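You operate a simulated robot arm through the tools that you are given. There is no shell and no other tool.

You run a simulated robot arm. Do the job below in one go: nothing can be reset, and whatever is moved stays where it is left.

TASK
Top up the broth with stock, cook till it bubbles, then set warm.
Fine: fill to the dark line; the jug goes back; the lid stays off so nothing boils over. Set down upright: stock jug.

The check looks at the end state, three seconds after you hand in, the way a careful person would. Anything else that was tipped, shoved, dropped, spilled or broken makes it a failure. A push-on lid holds only when it is set on centred and level and pressed home; a screw cap is set on level and turned clockwise until tight.

THE ROBOT
A 7-joint arm with a two-finger parallel gripper, fixed in place. Base frame: the origin is on the floor under the middle of its stand, x ahead of it, y to its left, z up; the work surface is at about z = 660. Lengths are in mm, angles in rad, forces in N, time in s.
With the tool pointing down near the work surface it reaches from about 240 to 840 mm from the base axis. Its first joint turns from -2.897 to 2.897 rad. Payload 3.43 kg.
The tool frame sits at the grasp point between the pads (the TCP): z along the fingers, y along the line on which they close. The tips reach 34 mm beyond it. The gripper opens to 128 mm. The fingers are 24 mm wide and 12 mm thick; the gripper's body (48 by 130 mm) begins 96 mm behind the TCP.
Orientation is that of the tool frame in the base frame, as a unit quaternion [x, y, z, w]. With the fingers straight down and closing along the base's y, the tool's x points along the base's -x, its y along +y and its z along -z.

THE INTERFACE
- The arm moves only by the tool play_rows. Its arguments are lists of equal length, an entry for each row: "linear": the shift along the tool's x, y, z in mm, a list of three; "dr": the turn, a rotation vector about the tool's x, y, z in rad, a list of three; "fingers": the finger opening in mm, from 0 to 128. In form: {"linear": [[tx, ty, tz], ...], "dr": [[rx, ry, rz], ...], "fingers": [fingers, ...]}. A call has 1 to 20 rows; each row shifts and turns the commanded pose from where the row before left it, along the tool's axes as they then stand. Rows are played at 5 a second. More than 50 mm and 0.15 rad between two rows, or a gripper value outside its range, and nothing of the call is played. Where a pose cannot be reached the arm comes as near as it can. A force on the tool above 50 N (or 10 N above the force at the start of the call, whichever is more), or a blocked arm, ends the call early, and 0.2 s more pass. Each finger travels about 153 mm/s and halts on what it meets, pressing with about 42 N; the grip force reading is that of the motor and also rises with nothing between the fingers. The clock runs only during rows and for 0.2 s after the last one: add rows that do not move to give the fingers time. The reply holds the time, the measured pose of the TCP, the force on the tool along the base axes, the opening and the grip force, in the units named above and with some noise, with the torque about the TCP (base axes, N m) and any sound that the robot's microphone picked up.
- Cameras (640 x 400 px; columns grow to the right, rows downward): "scene" is fixed at [220.4, 648.9, 1512.6]; the picture's right is [-0.55, -0.83, 0.00], its down [-0.74, 0.49, -0.46] and it looks along [0.39, -0.25, -0.89] (base axes); focal length 214 px, centre (320, 200). "wrist" rides on the gripper at [76, -11, -160] in the tool frame; the picture's right is [0.15, 0.99, 0.00], its down [-0.88, 0.13, -0.46] and it looks along [-0.45, 0.07, 0.89] (tool axes); focal length 234 px, centre (320, 200). There is no depth. A picture from a camera that has moved, and an enlarged one, comes with that camera's place and axes in the base frame and with its lens.
- grab_frame(camera): a new picture of that camera. No time passes.
- enlarge(camera, box): a new picture of the part [left, top, right, bottom] of that camera's present view, enlarged. No time passes.
- finish_job(): hands the job in; it is judged then, once.

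Nothing tells you positions but the pictures and the camera data. Unless the task says otherwise, let go and move clear before handing in.

The tools are called as a command line: name --argument value ..., lists and objects as JSON in quotes. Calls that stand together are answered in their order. play_rows: Moves the arm, as the interface text tells. Its arguments: {"type":"object","properties":{"linear":{"type":"array"},"dr":{"type":"array"},"fingers":{"type":"array"}},"required":["linear","dr","fingers"]} The other tools are called the same way: grab_frame (camera) takes a picture; enlarge (camera, box) takes an enlarged picture of a part of a camera's view; finish_job () hands the job in.

At the start:

```text
clock: 0.0
ee_pos: [417.1, 220.7, 1342.4]
tcp_rot: [0.001, 1.0, 0.0, 0.0]
force: [0.1, 0.2, -0.3]
ft_torque: [-0.02, 0.01, -0.04]
gripper_width: 128.0
grasp_force: 0.0
```

scene: 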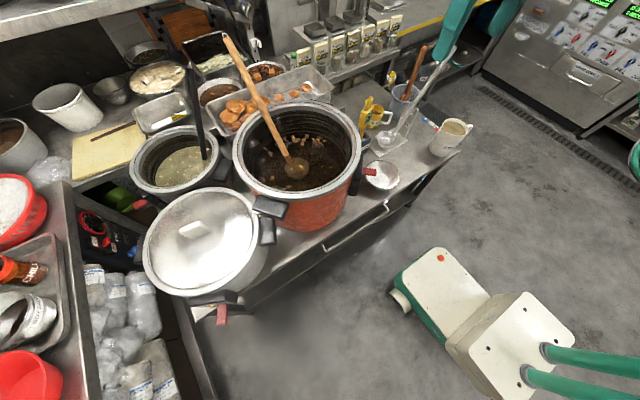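
wrist: 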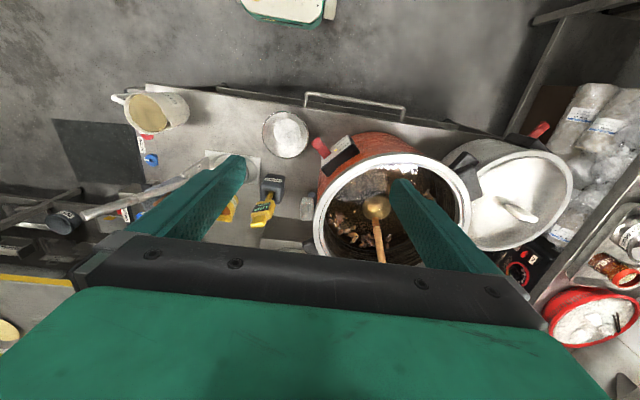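

I see a cluttered cooking counter with a large red pot of dark broth, a smaller pot, a lid, a jug of stock on the counter's far edge, and a control panel. I'll look closer before moving.

enlarge --camera "scene" --box '[220, 80, 380, 220]'

enlarge --camera "scene" --box '[340, 60, 500, 200]'

enlarge --camera "scene" --box '[60, 160, 220, 260]'

enlarge --camera "wrist" --box '[90, 70, 340, 250]'

enlarge --camera "wrist" --box '[300, 110, 560, 290]'

```text
2.86 times, centred on (300, 150) of scene
camera zoom: at [220.4, 648.9, 1512.6], right [-0.55, -0.83, 0.0], down [-0.74, 0.49, -0.46], along [0.39, -0.25, -0.89], focal length 613 px, centre (377, 343)
```

zoom: 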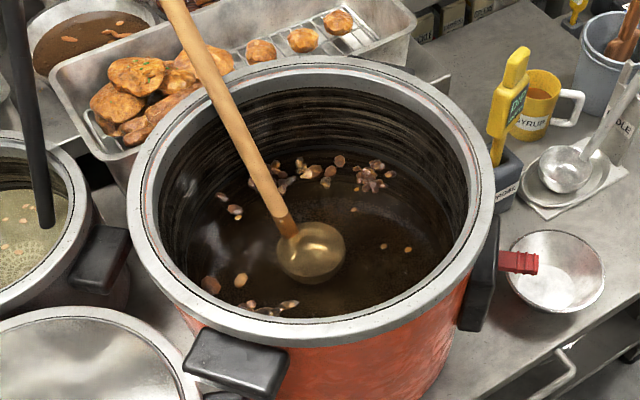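

```text
2.86 times, centred on (420, 130) of scene
camera zoom: at [220.4, 648.9, 1512.6], right [-0.55, -0.83, 0.0], down [-0.74, 0.49, -0.46], along [0.39, -0.25, -0.89], focal length 613 px, centre (34, 400)
```

zoom: 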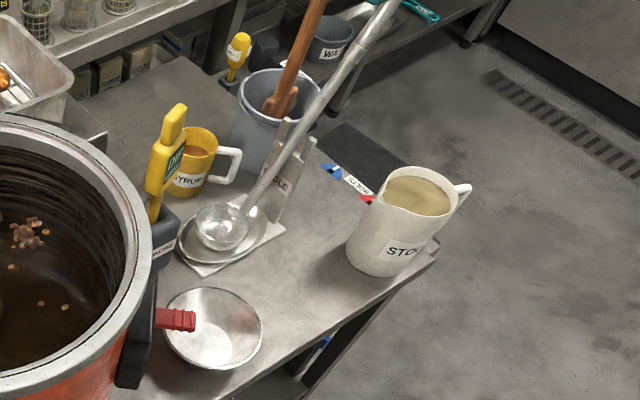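

```text
4.00 times, centred on (140, 210) of scene
camera zoom: at [220.4, 648.9, 1512.6], right [-0.55, -0.83, 0.0], down [-0.74, 0.49, -0.46], along [0.39, -0.25, -0.89], focal length 858 px, centre (1040, 160)
```

zoom: 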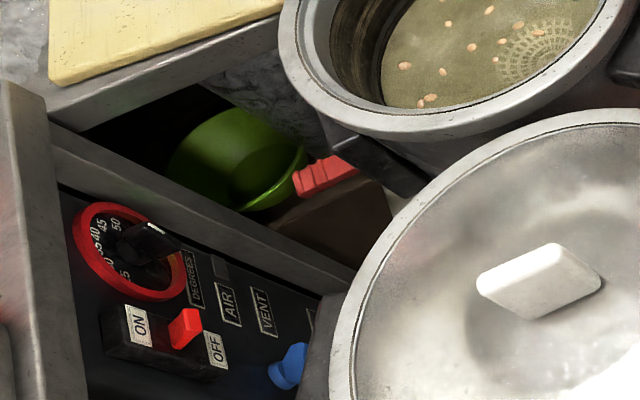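

```text
2.22 times, centred on (215, 160) of wrist
camera zoom: at [340.8, 208.0, 1502.0], right [-0.15, 0.99, 0.0], down [0.88, 0.13, 0.46], along [0.45, 0.07, -0.89], focal length 520 px, centre (553, 289)
```

zoom: 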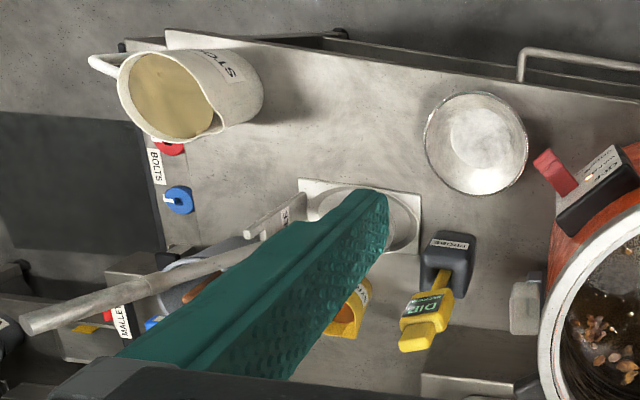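

```text
2.22 times, centred on (430, 200) of wrist
camera zoom: at [340.8, 208.0, 1502.0], right [-0.15, 0.99, 0.0], down [0.88, 0.13, 0.46], along [0.45, 0.07, -0.89], focal length 520 px, centre (76, 200)
```

zoom: 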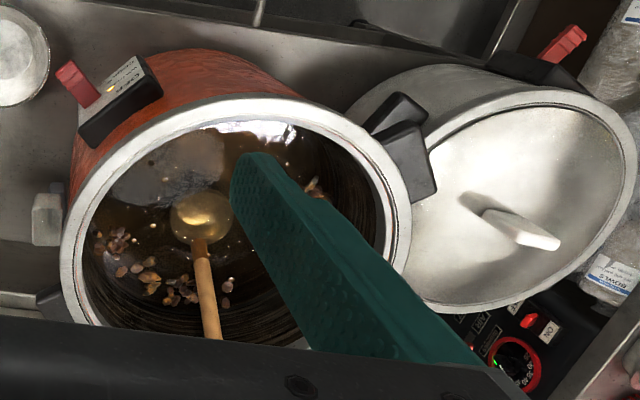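

The pots look like rice cookers with red switch levers on black housings. I'll zoom into labels to find which holds the broth and what the switch says.

enlarge --camera "wrist" --box '[300, 125, 380, 185]'

enlarge --camera "scene" --box '[335, 130, 415, 200]'

enlarge --camera "scene" --box '[240, 100, 350, 190]'

enlarge --camera "scene" --box '[415, 110, 480, 165]'

enlarge --camera "scene" --box '[170, 270, 270, 340]'

enlarge --camera "wrist" --box '[310, 150, 470, 270]'

enlarge --camera "scene" --box '[125, 60, 235, 200]'

```text
6.67 times, centred on (340, 155) of wrist
camera zoom: at [340.8, 208.0, 1502.0], right [-0.15, 0.99, 0.0], down [0.88, 0.13, 0.46], along [0.45, 0.07, -0.89], focal length 1561 px, centre (187, 500)
```

zoom: 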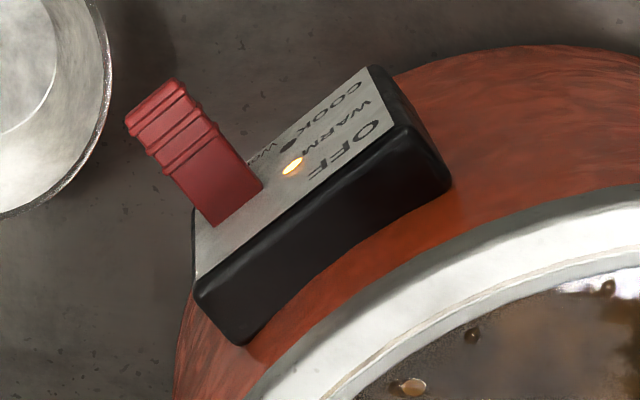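

```text
5.71 times, centred on (375, 165) of scene
camera zoom: at [220.4, 648.9, 1512.6], right [-0.55, -0.83, 0.0], down [-0.74, 0.49, -0.46], along [0.39, -0.25, -0.89], focal length 1226 px, centre (6, 400)
```

zoom: 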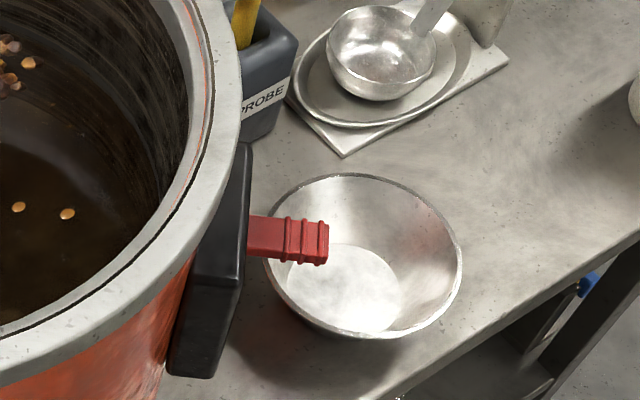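

```text
4.44 times, centred on (295, 145) of scene
camera zoom: at [220.4, 648.9, 1512.6], right [-0.55, -0.83, 0.0], down [-0.74, 0.49, -0.46], along [0.39, -0.25, -0.89], focal length 953 px, centre (431, 444)
```

zoom: 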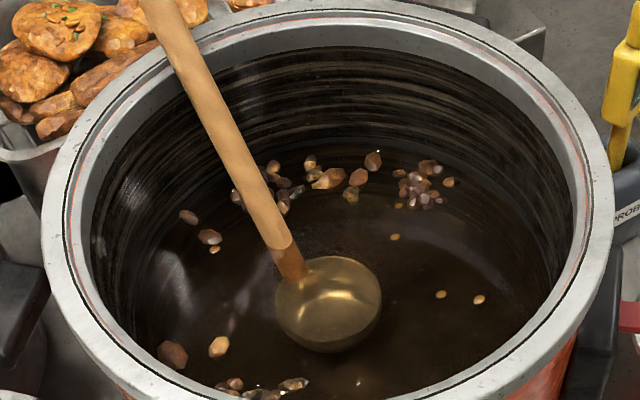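

```text
7.27 times, centred on (448, 138) of scene
camera zoom: at [220.4, 648.9, 1512.6], right [-0.55, -0.83, 0.0], down [-0.74, 0.49, -0.46], along [0.39, -0.25, -0.89], focal length 1560 px, centre (-607, 654)
```

zoom: 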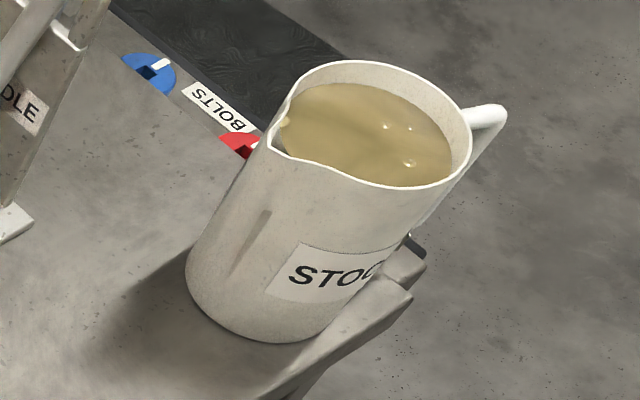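

```text
5.71 times, centred on (220, 305) of scene
camera zoom: at [220.4, 648.9, 1512.6], right [-0.55, -0.83, 0.0], down [-0.74, 0.49, -0.46], along [0.39, -0.25, -0.89], focal length 1226 px, centre (891, -400)
```

zoom: 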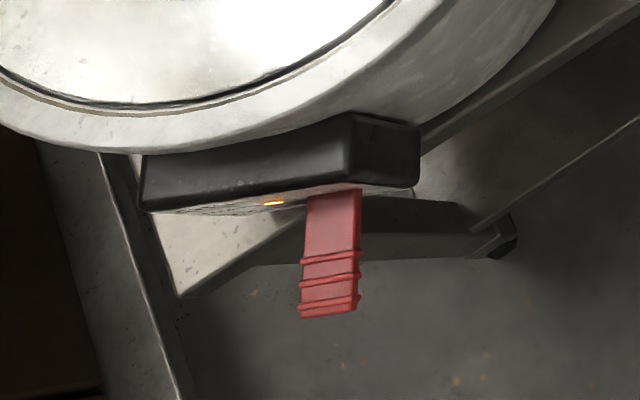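

```text
3.33 times, centred on (390, 210) of wrist
camera zoom: at [340.8, 208.0, 1502.0], right [-0.15, 0.99, 0.0], down [0.88, 0.13, 0.46], along [0.45, 0.07, -0.89], focal length 781 px, centre (87, 167)
```

zoom: 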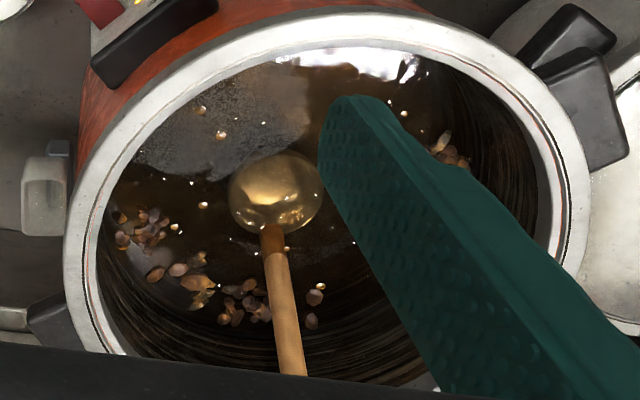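

```text
2.86 times, centred on (180, 130) of scene
camera zoom: at [220.4, 648.9, 1512.6], right [-0.55, -0.83, 0.0], down [-0.74, 0.49, -0.46], along [0.39, -0.25, -0.89], focal length 613 px, centre (720, 400)
```

zoom: 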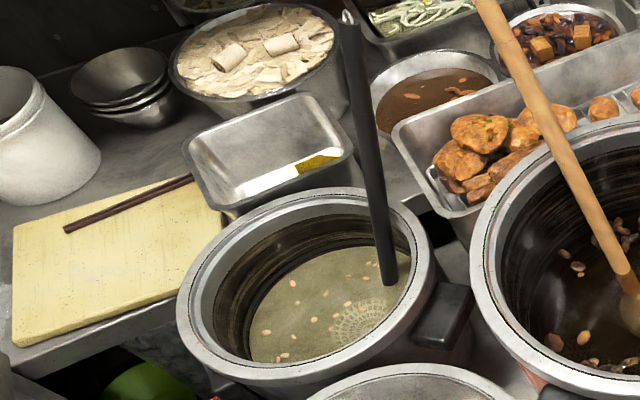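

Red pot rim centre is around (645, 450, 964), jug rim around (500, -266, 802), and the red lever tip about (493, 221, 845). I'll move the wrist camera over the red pot to read the labels and the inner wall.

play_rows --linear '[[0, 45, 0], [0, 45, 0], [0, 45, 0], [0, 45, 0]]' --dr '[[0, 0, 0], [0, 0, 0], [0, 0, 0], [0, 0, 0]]' --fingers '[128, 128, 128, 128]'

grab_frame --camera "wrist"

grab_frame --camera "scene"

```text
clock: 1.0
ee_pos: [418.7, 399.0, 1343.6]
tcp_rot: [0.001, 1.0, 0.0, 0.0]
force: [0.4, -1.0, 0.3]
ft_torque: [0.06, 0.05, -0.01]
gripper_width: 128.0
grasp_force: 0.1
```

```text
taken
camera wrist: at [342.4, 386.6, 1502.6], right [-0.14, 0.99, 0.0], down [0.88, 0.13, 0.46], along [0.45, 0.07, -0.89], focal length 234 px, centre (320, 200)
```

wrist: 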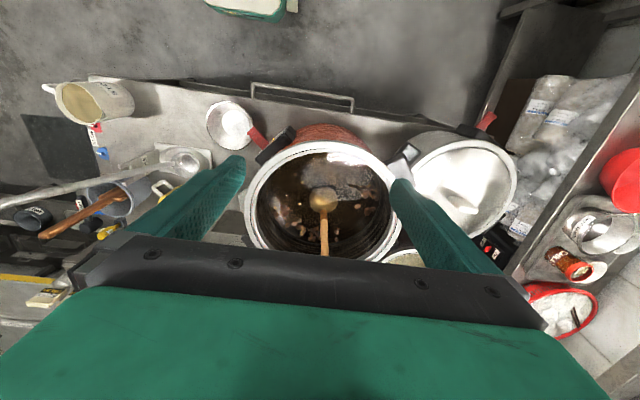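

```text
taken
```

scene: 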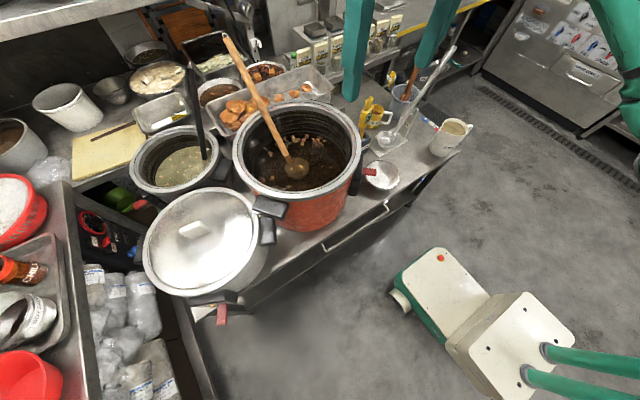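

enlarge --camera "wrist" --box '[235, 115, 405, 270]'

enlarge --camera "wrist" --box '[240, 120, 310, 170]'

enlarge --camera "wrist" --box '[395, 100, 535, 260]'

enlarge --camera "scene" --box '[235, 100, 365, 180]'

```text
2.58 times, centred on (320, 192) of wrist
camera zoom: at [342.4, 386.6, 1502.6], right [-0.14, 0.99, 0.0], down [0.88, 0.13, 0.46], along [0.45, 0.07, -0.89], focal length 604 px, centre (320, 219)
```

zoom: 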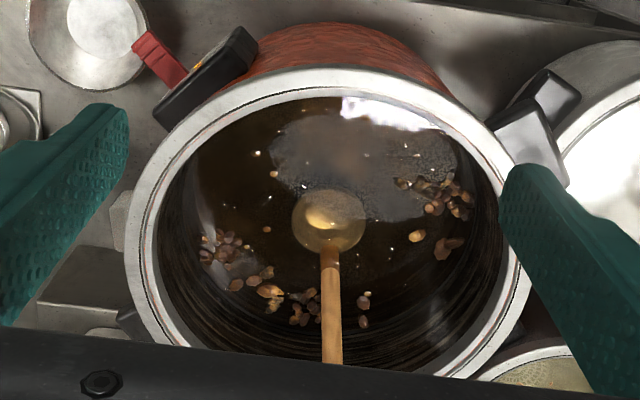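

```text
8.00 times, centred on (275, 145) of wrist
camera zoom: at [342.4, 386.6, 1502.6], right [-0.14, 0.99, 0.0], down [0.88, 0.13, 0.46], along [0.45, 0.07, -0.89], focal length 1873 px, centre (680, 640)
```

zoom: 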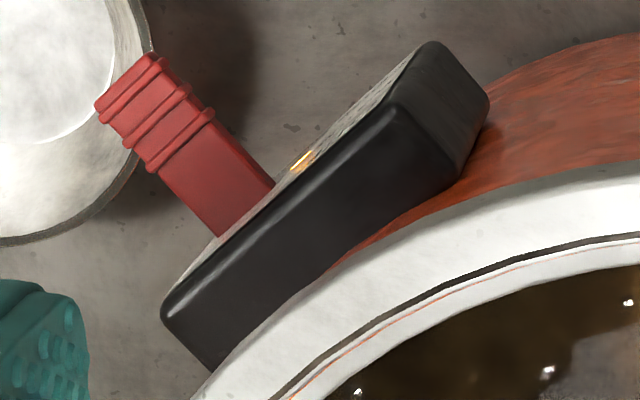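

```text
2.50 times, centred on (465, 180) of wrist
camera zoom: at [342.4, 386.6, 1502.6], right [-0.14, 0.99, 0.0], down [0.88, 0.13, 0.46], along [0.45, 0.07, -0.89], focal length 585 px, centre (-42, 250)
```

zoom: 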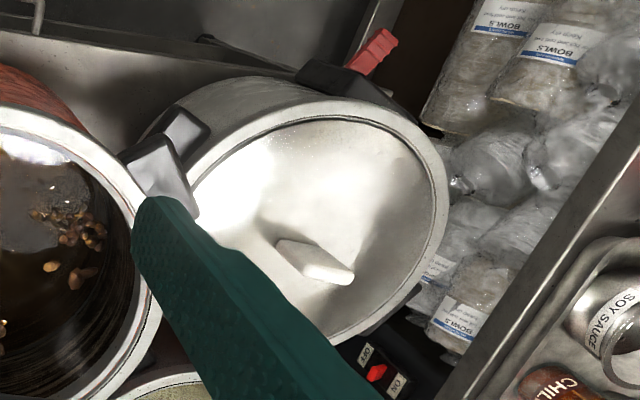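

```text
4.92 times, centred on (300, 140) of scene
camera zoom: at [220.4, 648.9, 1512.6], right [-0.55, -0.83, 0.0], down [-0.74, 0.49, -0.46], along [0.39, -0.25, -0.89], focal length 1056 px, centre (418, 495)
```

zoom: 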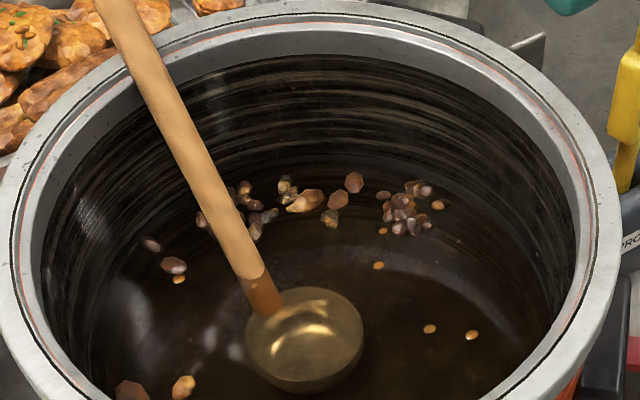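

The red lever sits on a label plate reading OFF / WARM / COOK. I'll move the wrist camera to look at that plate from the robot's side and at the pots' fronts for labels.

play_rows --linear '[[8, -47, 0], [8, -47, 0], [8, -47, 0], [8, -47, 0], [8, -47, 0], [8, -47, 0], [8, -47, 0], [0, 0, 45], [0, 0, 45], [0, 0, 45], [0, 0, 45], [0, 0, 45], [0, 0, 45], [0, 0, 45]]' --dr '[[0, 0, 0], [0, 0, 0], [0, 0, 0], [0, 0, 0], [0, 0, 0], [0, 0, 0], [0, 0, 0], [0, 0, -0.14], [0, 0, -0.14], [0, 0, -0.14], [0, 0, -0.14], [0, 0, -0.14], [0, 0, -0.14], [0, 0, -0.14]]' --fingers '[128, 128, 128, 128, 128, 128, 128, 128, 128, 128, 128, 128, 128, 128]'

play_rows --linear '[[0, 0, 0], [0, 0, 0], [0, 0, 0], [0, 0, 0], [0, 0, 0], [0, 0, 0]]' --dr '[[0, -0.14, 0], [0, -0.14, 0], [0, -0.14, 0], [0, -0.14, 0], [0, -0.14, 0], [0, -0.14, 0]]' --fingers '[128, 128, 128, 128, 128, 128]'

grab_frame --camera "wrist"

grab_frame --camera "scene"

```text
clock: 4.0
ee_pos: [366.1, 71.6, 1030.1]
tcp_rot: [-0.471, 0.882, 0.0, -0.001]
force: [-0.8, 0.9, -0.4]
ft_torque: [0.0, 0.0, -0.03]
gripper_width: 127.9
grasp_force: 0.1
```

```text
clock: 5.4
ee_pos: [465.7, 70.3, 1035.9]
tcp_rot: [-0.43, 0.807, 0.19, 0.357]
force: [0.5, 0.4, 0.6]
ft_torque: [-0.03, 0.01, 0.02]
gripper_width: 128.0
grasp_force: 0.0
out of reach, approached as far as the arm can: row 1, 2, 3, 4, 5, 6
```

```text
taken
camera wrist: at [381.0, -77.8, 1085.8], right [-0.88, 0.47, -0.11], down [0.03, 0.29, 0.96], along [0.48, 0.84, -0.27], focal length 234 px, centre (320, 200)
```

wrist: 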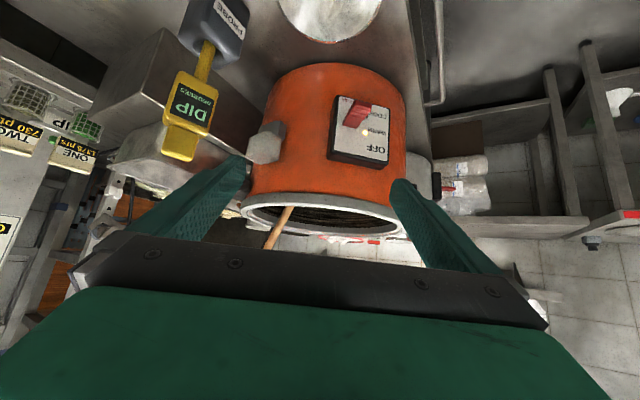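

```text
taken
```

scene: 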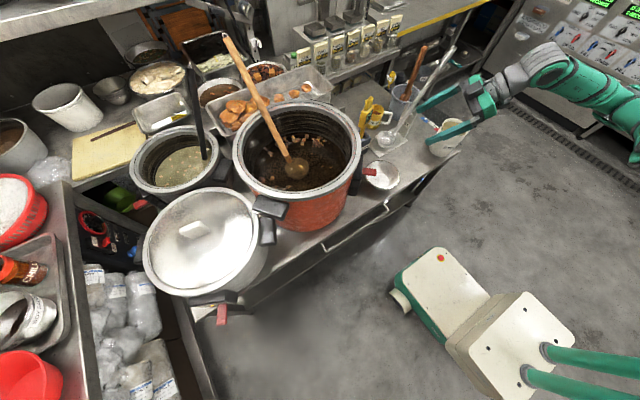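

The robot now sees the red pot upside-down in the wrist view. I'll zoom in on the plate and the lever to see the present setting.

enlarge --camera "wrist" --box '[310, 80, 410, 170]'

enlarge --camera "wrist" --box '[150, 0, 310, 170]'

enlarge --camera "wrist" --box '[230, 180, 420, 270]'

enlarge --camera "scene" --box '[400, 60, 520, 180]'

```text
4.44 times, centred on (360, 125) of wrist
camera zoom: at [381.0, -77.8, 1085.8], right [-0.88, 0.47, -0.11], down [0.03, 0.29, 0.96], along [0.48, 0.84, -0.27], focal length 1041 px, centre (142, 533)
```

zoom: 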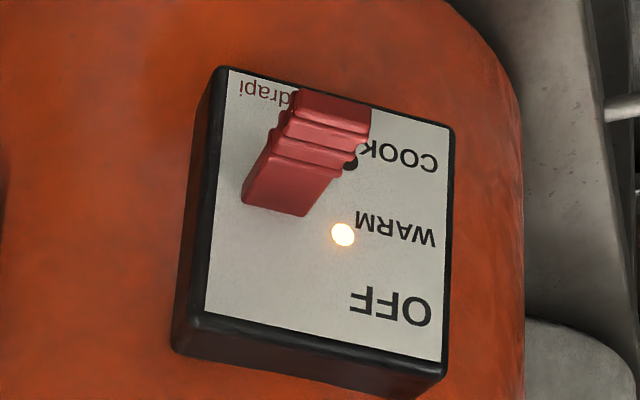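

```text
2.35 times, centred on (230, 85) of wrist
camera zoom: at [381.0, -77.8, 1085.8], right [-0.88, 0.47, -0.11], down [0.03, 0.29, 0.96], along [0.48, 0.84, -0.27], focal length 551 px, centre (532, 471)
```

zoom: 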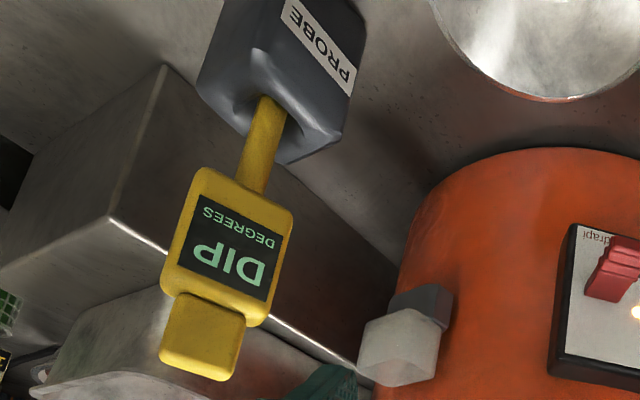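

```text
3.37 times, centred on (325, 225) of wrist
camera zoom: at [381.0, -77.8, 1085.8], right [-0.88, 0.47, -0.11], down [0.03, 0.29, 0.96], along [0.48, 0.84, -0.27], focal length 789 px, centre (303, 116)
```

zoom: 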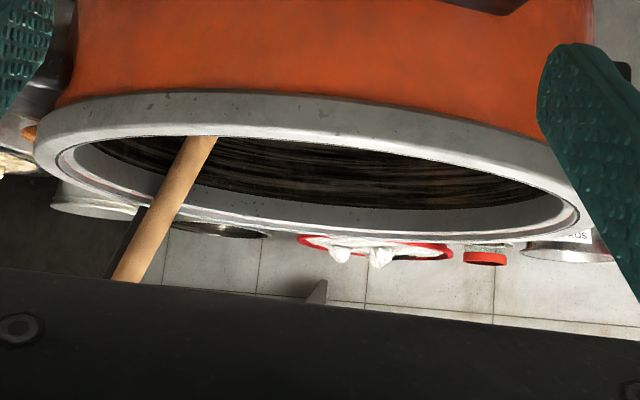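

```text
3.33 times, centred on (460, 120) of scene
camera zoom: at [220.4, 648.9, 1512.6], right [-0.55, -0.83, 0.0], down [-0.74, 0.49, -0.46], along [0.39, -0.25, -0.89], focal length 715 px, centre (-147, 467)
```

zoom: 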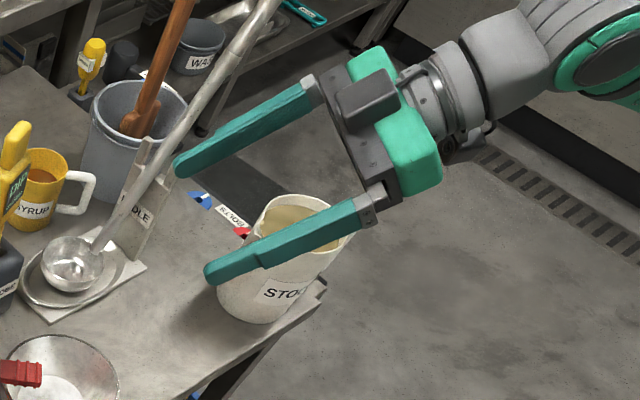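

The lamp beside WARM is lit and the lever stands at WARM; COOK is below it and OFF above. Next I need a close look inside both open pots, so I'll straighten the tool and raise it above the red pot.

play_rows --linear '[[0, 0, 0]]' --dr '[[0, 0, 0]]' --fingers '[128]'

enlarge --camera "scene" --box '[130, 115, 220, 200]'

enlarge --camera "scene" --box '[245, 100, 305, 160]'

enlarge --camera "scene" --box '[300, 100, 360, 160]'

enlarge --camera "scene" --box '[250, 140, 360, 205]'

```text
clock: 5.8
ee_pos: [466.5, 69.8, 1036.2]
tcp_rot: [-0.43, 0.807, 0.19, 0.357]
force: [-0.3, -0.3, 0.0]
ft_torque: [0.0, 0.01, 0.02]
gripper_width: 127.9
grasp_force: 0.1
```

```text
4.71 times, centred on (175, 158) of scene
camera zoom: at [220.4, 648.9, 1512.6], right [-0.55, -0.83, 0.0], down [-0.74, 0.49, -0.46], along [0.39, -0.25, -0.89], focal length 1009 px, centre (1002, 400)
```

zoom: 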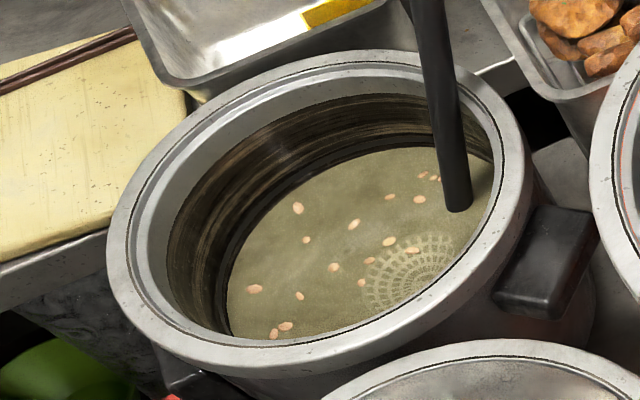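

```text
6.67 times, centred on (275, 130) of scene
camera zoom: at [220.4, 648.9, 1512.6], right [-0.55, -0.83, 0.0], down [-0.74, 0.49, -0.46], along [0.39, -0.25, -0.89], focal length 1430 px, centre (620, 667)
```

zoom: 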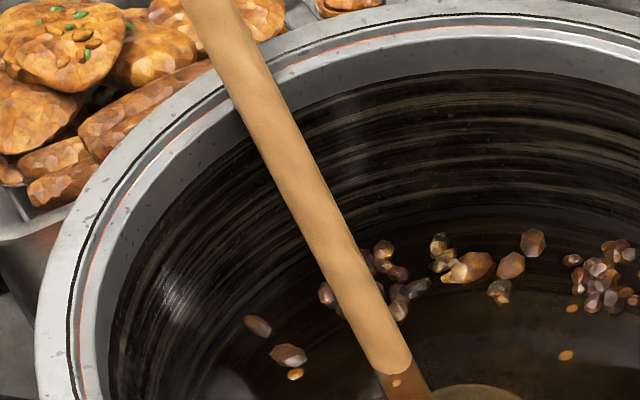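

```text
6.67 times, centred on (330, 130) of scene
camera zoom: at [220.4, 648.9, 1512.6], right [-0.55, -0.83, 0.0], down [-0.74, 0.49, -0.46], along [0.39, -0.25, -0.89], focal length 1430 px, centre (253, 667)
```

zoom: 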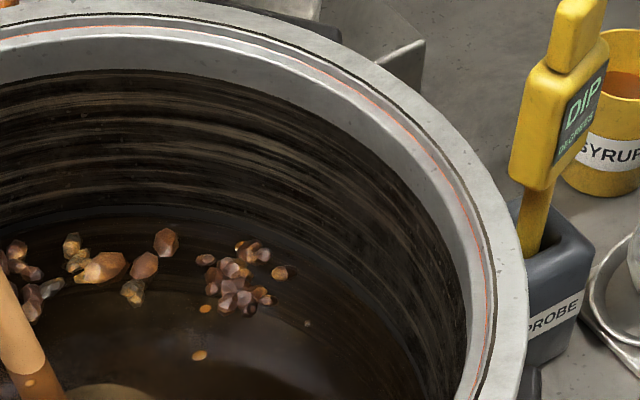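

```text
5.82 times, centred on (305, 172) of scene
camera zoom: at [220.4, 648.9, 1512.6], right [-0.55, -0.83, 0.0], down [-0.74, 0.49, -0.46], along [0.39, -0.25, -0.89], focal length 1248 px, centre (407, 360)
```

zoom: 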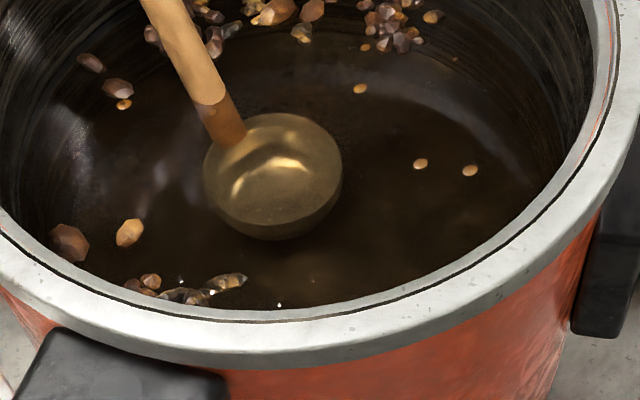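

Only the red pot lies within reach, so it is the broth pot. I'll zoom further on its far inner wall at the liquid edge to find the dark line.

enlarge --camera "scene" --box '[285, 105, 325, 145]'

enlarge --camera "scene" --box '[320, 110, 360, 150]'

enlarge --camera "scene" --box '[240, 130, 280, 170]'

```text
10.00 times, centred on (305, 125) of scene
camera zoom: at [220.4, 648.9, 1512.6], right [-0.55, -0.83, 0.0], down [-0.74, 0.49, -0.46], along [0.39, -0.25, -0.89], focal length 2145 px, centre (470, 950)
```

zoom: 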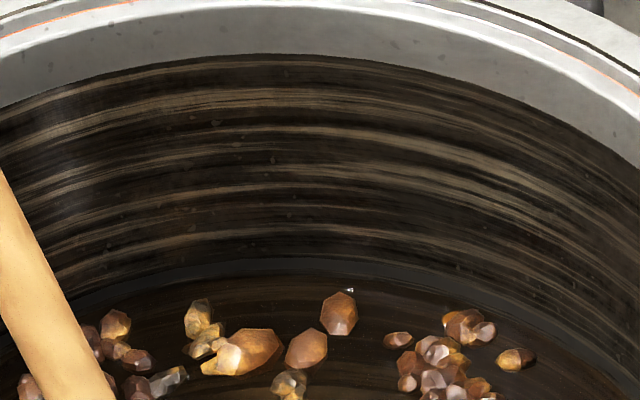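

```text
10.00 times, centred on (340, 130) of scene
camera zoom: at [220.4, 648.9, 1512.6], right [-0.55, -0.83, 0.0], down [-0.74, 0.49, -0.46], along [0.39, -0.25, -0.89], focal length 2145 px, centre (120, 900)
```

zoom: 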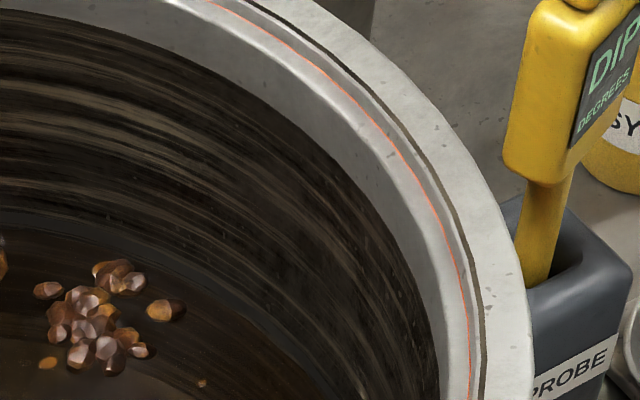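

```text
10.00 times, centred on (260, 150) of scene
camera zoom: at [220.4, 648.9, 1512.6], right [-0.55, -0.83, 0.0], down [-0.74, 0.49, -0.46], along [0.39, -0.25, -0.89], focal length 2145 px, centre (920, 700)
```

zoom: 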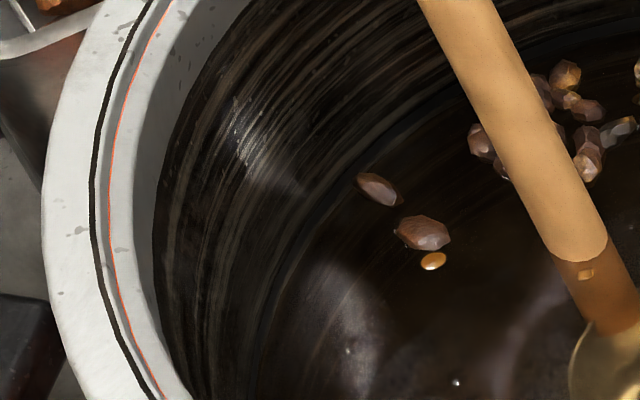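

There is a thin dark grey band right at the liquid's edge on the far wall. I'll zoom further to see whether the liquid is below it.

enlarge --camera "scene" --box '[298, 122, 314, 138]'

enlarge --camera "scene" --box '[320, 126, 340, 142]'

enlarge --camera "scene" --box '[250, 145, 274, 165]'

```text
16.00 times, centred on (306, 130) of scene
camera zoom: at [220.4, 648.9, 1512.6], right [-0.55, -0.83, 0.0], down [-0.74, 0.49, -0.46], along [0.39, -0.25, -0.89], focal length 3432 px, centre (544, 1320)
```

zoom: 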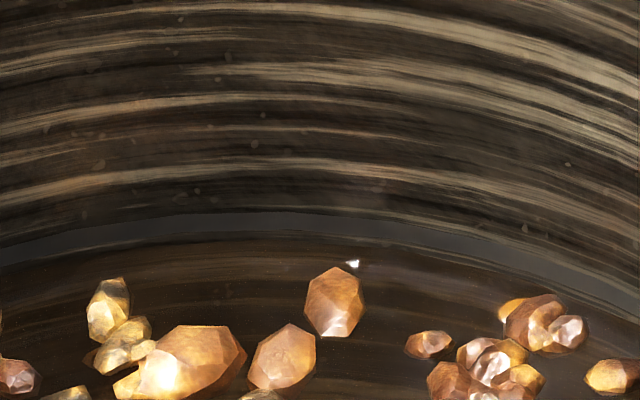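

```text
16.00 times, centred on (330, 134) of scene
camera zoom: at [220.4, 648.9, 1512.6], right [-0.55, -0.83, 0.0], down [-0.74, 0.49, -0.46], along [0.39, -0.25, -0.89], focal length 3432 px, centre (160, 1256)
```

zoom: 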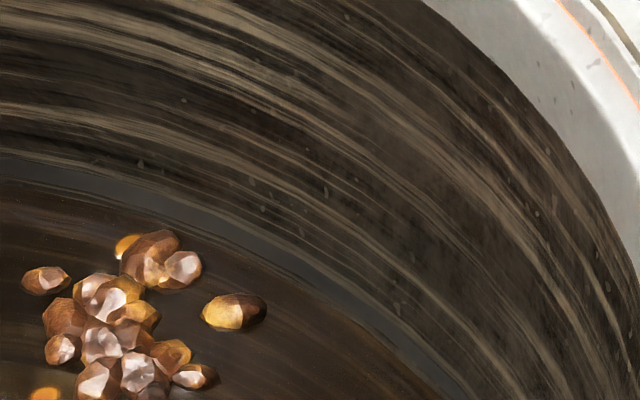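

```text
16.00 times, centred on (262, 155) of scene
camera zoom: at [220.4, 648.9, 1512.6], right [-0.55, -0.83, 0.0], down [-0.74, 0.49, -0.46], along [0.39, -0.25, -0.89], focal length 3432 px, centre (1248, 920)
```

zoom: 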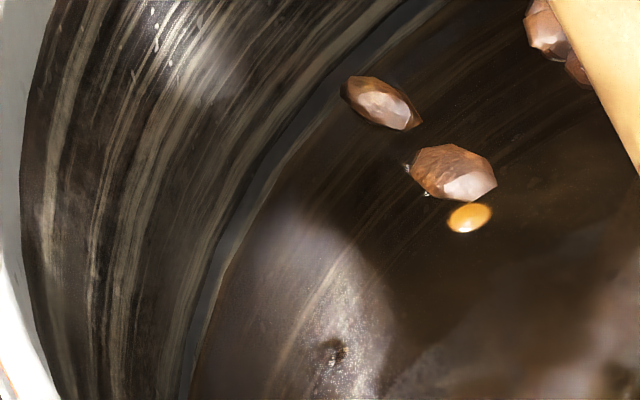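

The band is about 8 mm tall just above the liquid. I'll compare with the small pot and look at the jug's contents to judge volumes.

enlarge --camera "scene" --box '[155, 130, 195, 155]'

enlarge --camera "scene" --box '[305, 124, 325, 136]'

enlarge --camera "scene" --box '[330, 145, 360, 180]'

```text
16.00 times, centred on (175, 142) of scene
camera zoom: at [220.4, 648.9, 1512.6], right [-0.55, -0.83, 0.0], down [-0.74, 0.49, -0.46], along [0.39, -0.25, -0.89], focal length 3432 px, centre (2640, 1120)
```

zoom: 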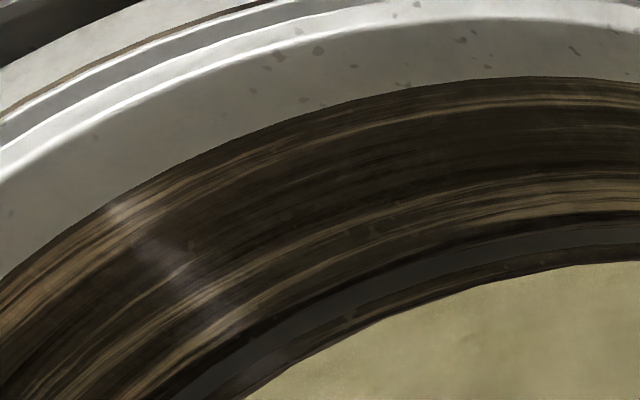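

```text
16.00 times, centred on (315, 130) of scene
camera zoom: at [220.4, 648.9, 1512.6], right [-0.55, -0.83, 0.0], down [-0.74, 0.49, -0.46], along [0.39, -0.25, -0.89], focal length 3432 px, centre (400, 1320)
```

zoom: 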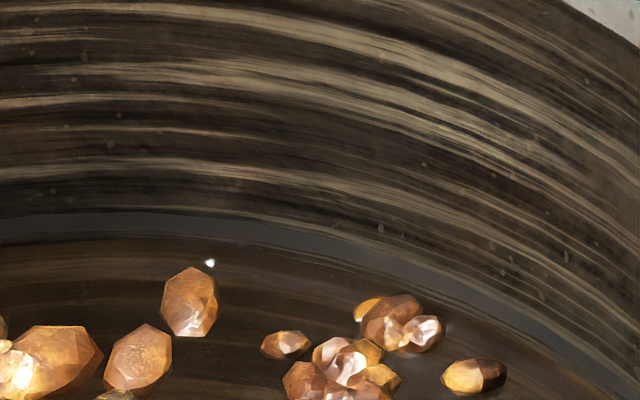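

```text
11.43 times, centred on (345, 162) of scene
camera zoom: at [220.4, 648.9, 1512.6], right [-0.55, -0.83, 0.0], down [-0.74, 0.49, -0.46], along [0.39, -0.25, -0.89], focal length 2451 px, centre (34, 629)
```

zoom: 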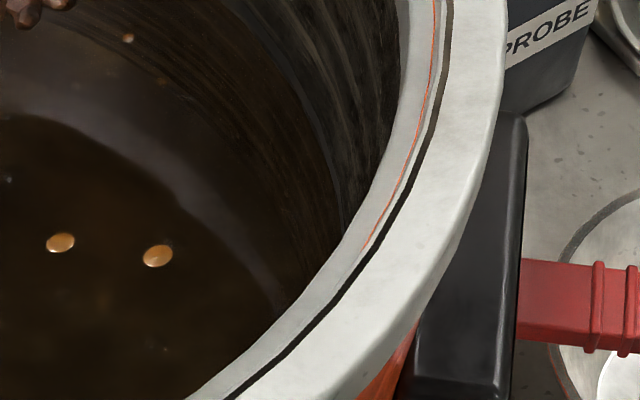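

The slate band looks like the fill mark ring, since the other pot has one too, and the broth sits right below it. Now I'll straighten the tool and move over to look at the jug closely.

play_rows --linear '[[0, 0, 0], [0, 0, 0], [0, 0, 0], [0, 0, 0], [0, 0, 0], [0, 0, 0], [38.7, -26.8, 0], [38.7, -26.8, 0], [38.7, -26.8, 0], [38.7, -26.8, 0], [38.7, -26.8, 0], [38.7, -26.8, 0], [38.7, -26.8, 0], [38.7, -26.8, 0]]' --dr '[[0, 0.14, 0], [0, 0.14, 0], [0, 0.14, 0], [0, 0.14, 0], [0, 0.14, 0], [0, 0.14, 0], [0, 0, 0], [0, 0, 0], [0, 0, 0], [0, 0, 0], [0, 0, 0], [0, 0, 0], [0, 0, 0], [0, 0, 0]]' --fingers '[128, 128, 128, 128, 128, 128, 128, 128, 128, 128, 128, 128, 128, 128]'

grab_frame --camera "wrist"

grab_frame --camera "scene"

```text
clock: 8.8
ee_pos: [447.7, -89.9, 1070.8]
tcp_rot: [-0.466, 0.885, 0.001, -0.001]
force: [0.3, -0.2, 0.6]
ft_torque: [0.01, 0.01, -0.02]
gripper_width: 127.9
grasp_force: 0.0
out of reach, approached as far as the arm can: row 9, 10, 11, 12, 13, 14
```

```text
taken
camera wrist: at [413.8, -159.7, 1229.1], right [-0.9, 0.44, 0.0], down [0.39, 0.8, 0.45], along [0.2, 0.41, -0.89], focal length 234 px, centre (320, 200)
```

wrist: 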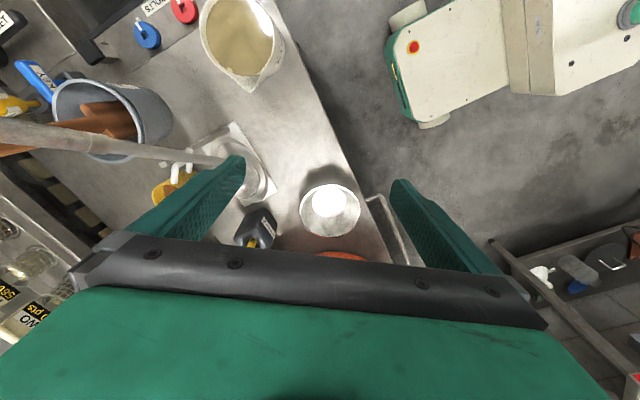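

```text
taken
```

scene: 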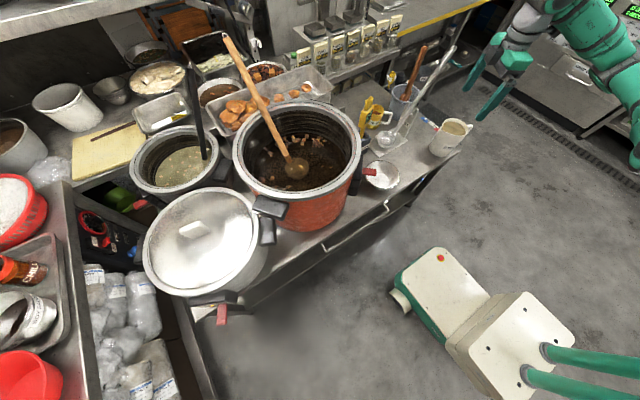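

The jug is visible at the top of this view. I'll zoom on it before changing the hand's orientation.

enlarge --camera "wrist" --box '[180, 0, 310, 100]'

enlarge --camera "scene" --box '[420, 110, 485, 165]'

enlarge --camera "wrist" --box '[200, 80, 400, 260]'

```text
4.00 times, centred on (245, 50) of wrist
camera zoom: at [413.8, -159.7, 1229.1], right [-0.9, 0.44, 0.0], down [0.39, 0.8, 0.45], along [0.2, 0.41, -0.89], focal length 937 px, centre (620, 800)
```

zoom: 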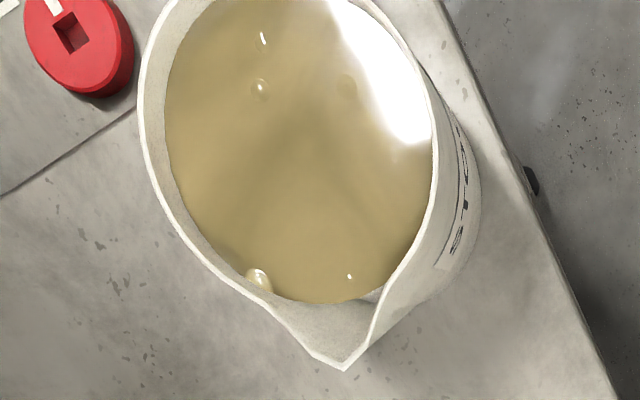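

```text
7.27 times, centred on (452, 138) of scene
camera zoom: at [220.4, 648.9, 1512.6], right [-0.55, -0.83, 0.0], down [-0.74, 0.49, -0.46], along [0.39, -0.25, -0.89], focal length 1560 px, centre (-644, 654)
```

zoom: 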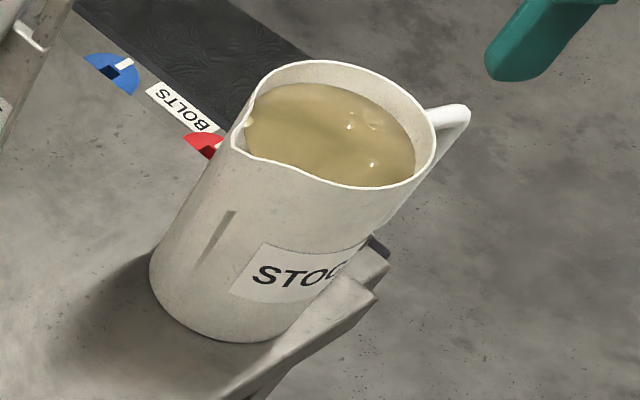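

```text
2.22 times, centred on (300, 170) of wrist
camera zoom: at [413.8, -159.7, 1229.1], right [-0.9, 0.44, 0.0], down [0.39, 0.8, 0.45], along [0.2, 0.41, -0.89], focal length 520 px, centre (364, 267)
```

zoom: 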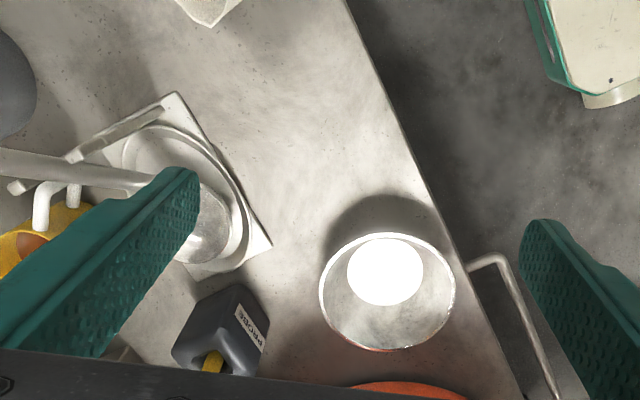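

The jug is about 111 mm across, centre near (497, -271), height 660–803, with the spout toward (0.36, 0.93) and the handle opposite. I'll turn the hand around about half a turn so I can come in along the spout axis from the handle side, straddling the handle.

play_rows --linear '[[0, 0, 0], [0, 0, 0], [0, 0, 0], [0, 0, 0], [0, 0, 0], [0, 0, 0], [0, 0, 0], [0, 0, 0], [0, 0, 0], [0, 0, 0], [0, 0, 0], [0, 0, 0], [0, 0, 0], [0, 0, 0], [0, 0, 0], [0, 0, 0], [0, 0, 0], [0, 0, 0], [0, 0, 0], [0, 0, 0]]' --dr '[[0, 0, 0.1445], [0, 0, 0.1445], [0, 0, 0.1445], [0, 0, 0.1445], [0, 0, 0.1445], [0, 0, 0.1445], [0, 0, 0.1445], [0, 0, 0.1445], [0, 0, 0.1445], [0, 0, 0.1445], [0, 0, 0.1445], [0, 0, 0.1445], [0, 0, 0.1445], [0, 0, 0.1445], [0, 0, 0.1445], [0, 0, 0.1445], [0, 0, 0.1445], [0, 0, 0.1445], [0, 0, 0.1445], [0, 0, 0.1445]]' --fingers '[128, 128, 128, 128, 128, 128, 128, 128, 128, 128, 128, 128, 128, 128, 128, 128, 128, 128, 128, 128]'

grab_frame --camera "wrist"

grab_frame --camera "scene"

```text
clock: 13.0
ee_pos: [447.9, -89.2, 1070.6]
tcp_rot: [0.818, 0.575, 0.0, 0.0]
force: [-0.4, -0.1, -0.2]
ft_torque: [0.01, 0.01, 0.01]
gripper_width: 127.7
grasp_force: 0.0
```

```text
taken
camera wrist: at [462.1, -15.3, 1229.9], right [0.98, -0.2, 0.0], down [-0.17, -0.87, 0.46], along [-0.09, -0.45, -0.89], focal length 234 px, centre (320, 200)
```

wrist: 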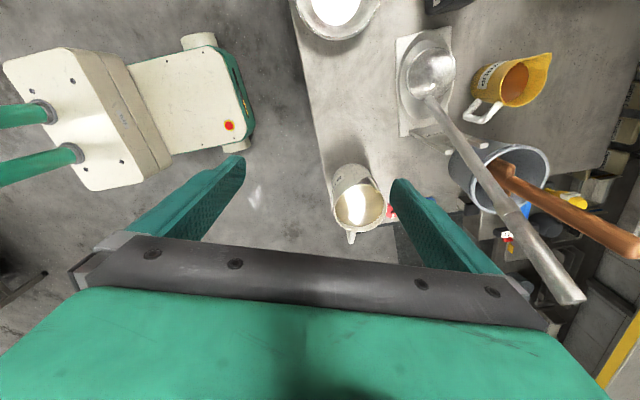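

```text
taken
```

scene: 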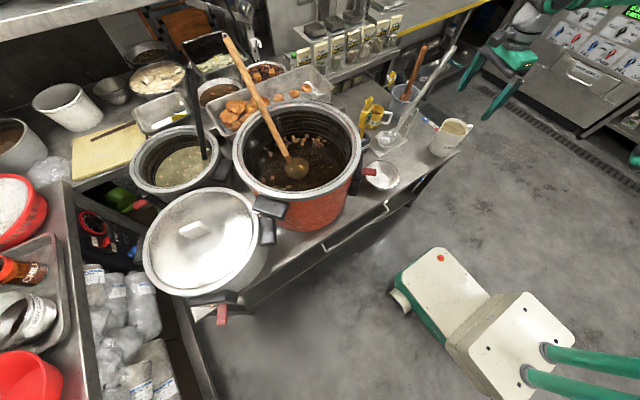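

Now the jug is visible from the opposite side. I'll zoom in to refine its centre and handle.

enlarge --camera "wrist" --box '[300, 140, 420, 260]'

enlarge --camera "wrist" --box '[280, 0, 480, 140]'

```text
3.33 times, centred on (360, 200) of wrist
camera zoom: at [462.1, -15.3, 1229.9], right [0.98, -0.2, 0.0], down [-0.17, -0.87, 0.46], along [-0.09, -0.45, -0.89], focal length 781 px, centre (187, 200)
```

zoom: 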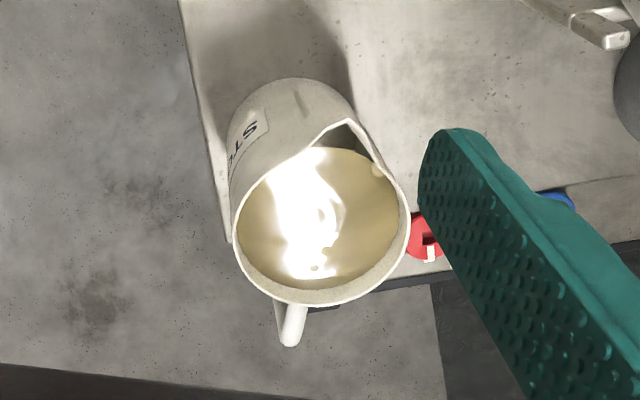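

```text
2.86 times, centred on (380, 70) of wrist
camera zoom: at [462.1, -15.3, 1229.9], right [0.98, -0.2, 0.0], down [-0.17, -0.87, 0.46], along [-0.09, -0.45, -0.89], focal length 669 px, centre (149, 571)
```

zoom: 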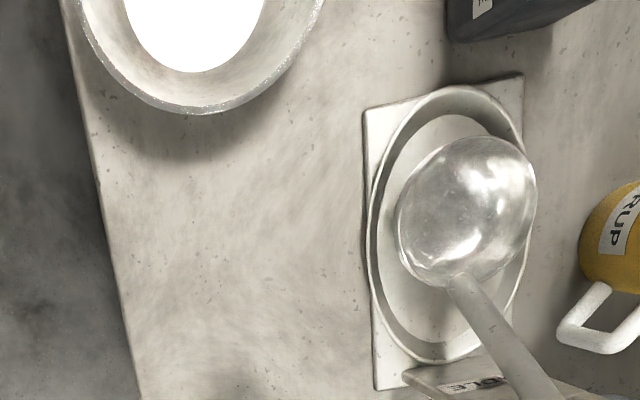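

Refined: jug centre about (497, -271), spout axis at about 70.5°, handle reaching about 100 mm out from the centre. I'll move to a standby spot behind the handle, high up, and tilt the tool toward horizontal to test reach.

play_rows --linear '[[-39.1, 13.7, 6], [-39.1, 13.7, 6], [-39.1, 13.7, 6], [-39.1, 13.7, 6], [-39.1, 13.7, 6], [-39.1, 13.7, 6], [-39.1, 13.7, 6], [-39.1, 13.7, 6]]' --dr '[[0, 0, 0], [0, 0, 0], [0, 0, 0], [0, 0, 0], [0, 0, 0], [0, 0, 0], [0, 0, 0], [0, 0, 0]]' --fingers '[128, 128, 128, 128, 128, 128, 128, 128]'

play_rows --linear '[[0, 0, 0], [0, 0, 0], [0, 0, 0], [0, 0, 0], [0, 0, 0], [0, 0, 0], [0, 0, 0], [0, 0, 0], [0, 0, 0], [0, 0, 0]]' --dr '[[0, 0.143, 0], [0, 0.143, 0], [0, 0.143, 0], [0, 0.143, 0], [0, 0.143, 0], [0, 0.143, 0], [0, 0.143, 0], [0, 0.143, 0], [0, 0.143, 0], [0, 0.143, 0]]' --fingers '[128, 128, 128, 128, 128, 128, 128, 128, 128, 128]'

grab_frame --camera "wrist"

grab_frame --camera "scene"

```text
clock: 14.8
ee_pos: [446.9, -420.4, 1022.0]
tcp_rot: [0.817, 0.577, 0.0, 0.0]
force: [-0.5, -0.3, -0.3]
ft_torque: [0.02, -0.03, 0.0]
gripper_width: 128.0
grasp_force: 0.0
```

```text
clock: 17.0
ee_pos: [446.6, -422.1, 1022.9]
tcp_rot: [0.616, 0.435, 0.537, -0.378]
force: [0.5, 0.7, 0.7]
ft_torque: [-0.02, -0.01, -0.02]
gripper_width: 127.9
grasp_force: 0.0
```

```text
taken
camera wrist: at [385.8, -557.6, 1119.0], right [0.94, -0.31, 0.15], down [-0.07, -0.58, -0.81], along [0.34, 0.75, -0.57], focal length 234 px, centre (320, 200)
```

wrist: 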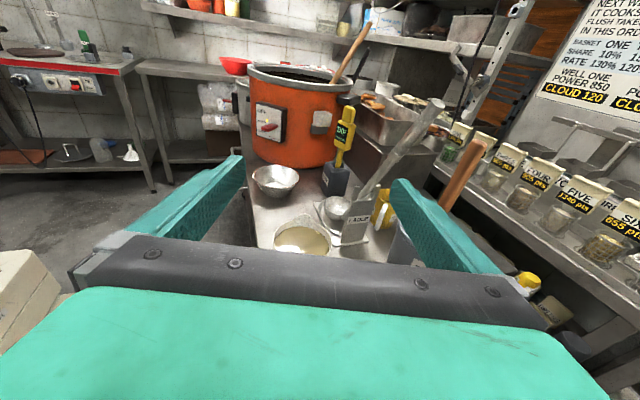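

```text
taken
```

scene: 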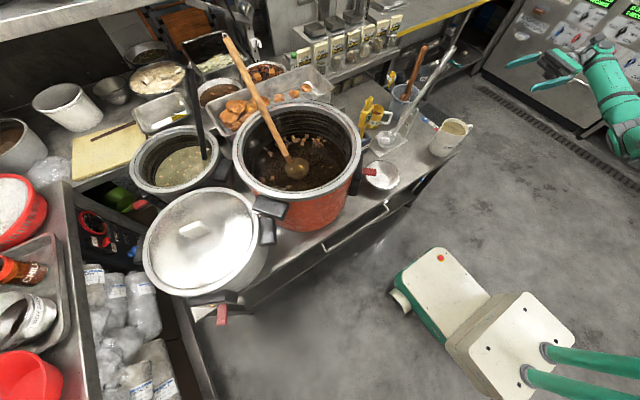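

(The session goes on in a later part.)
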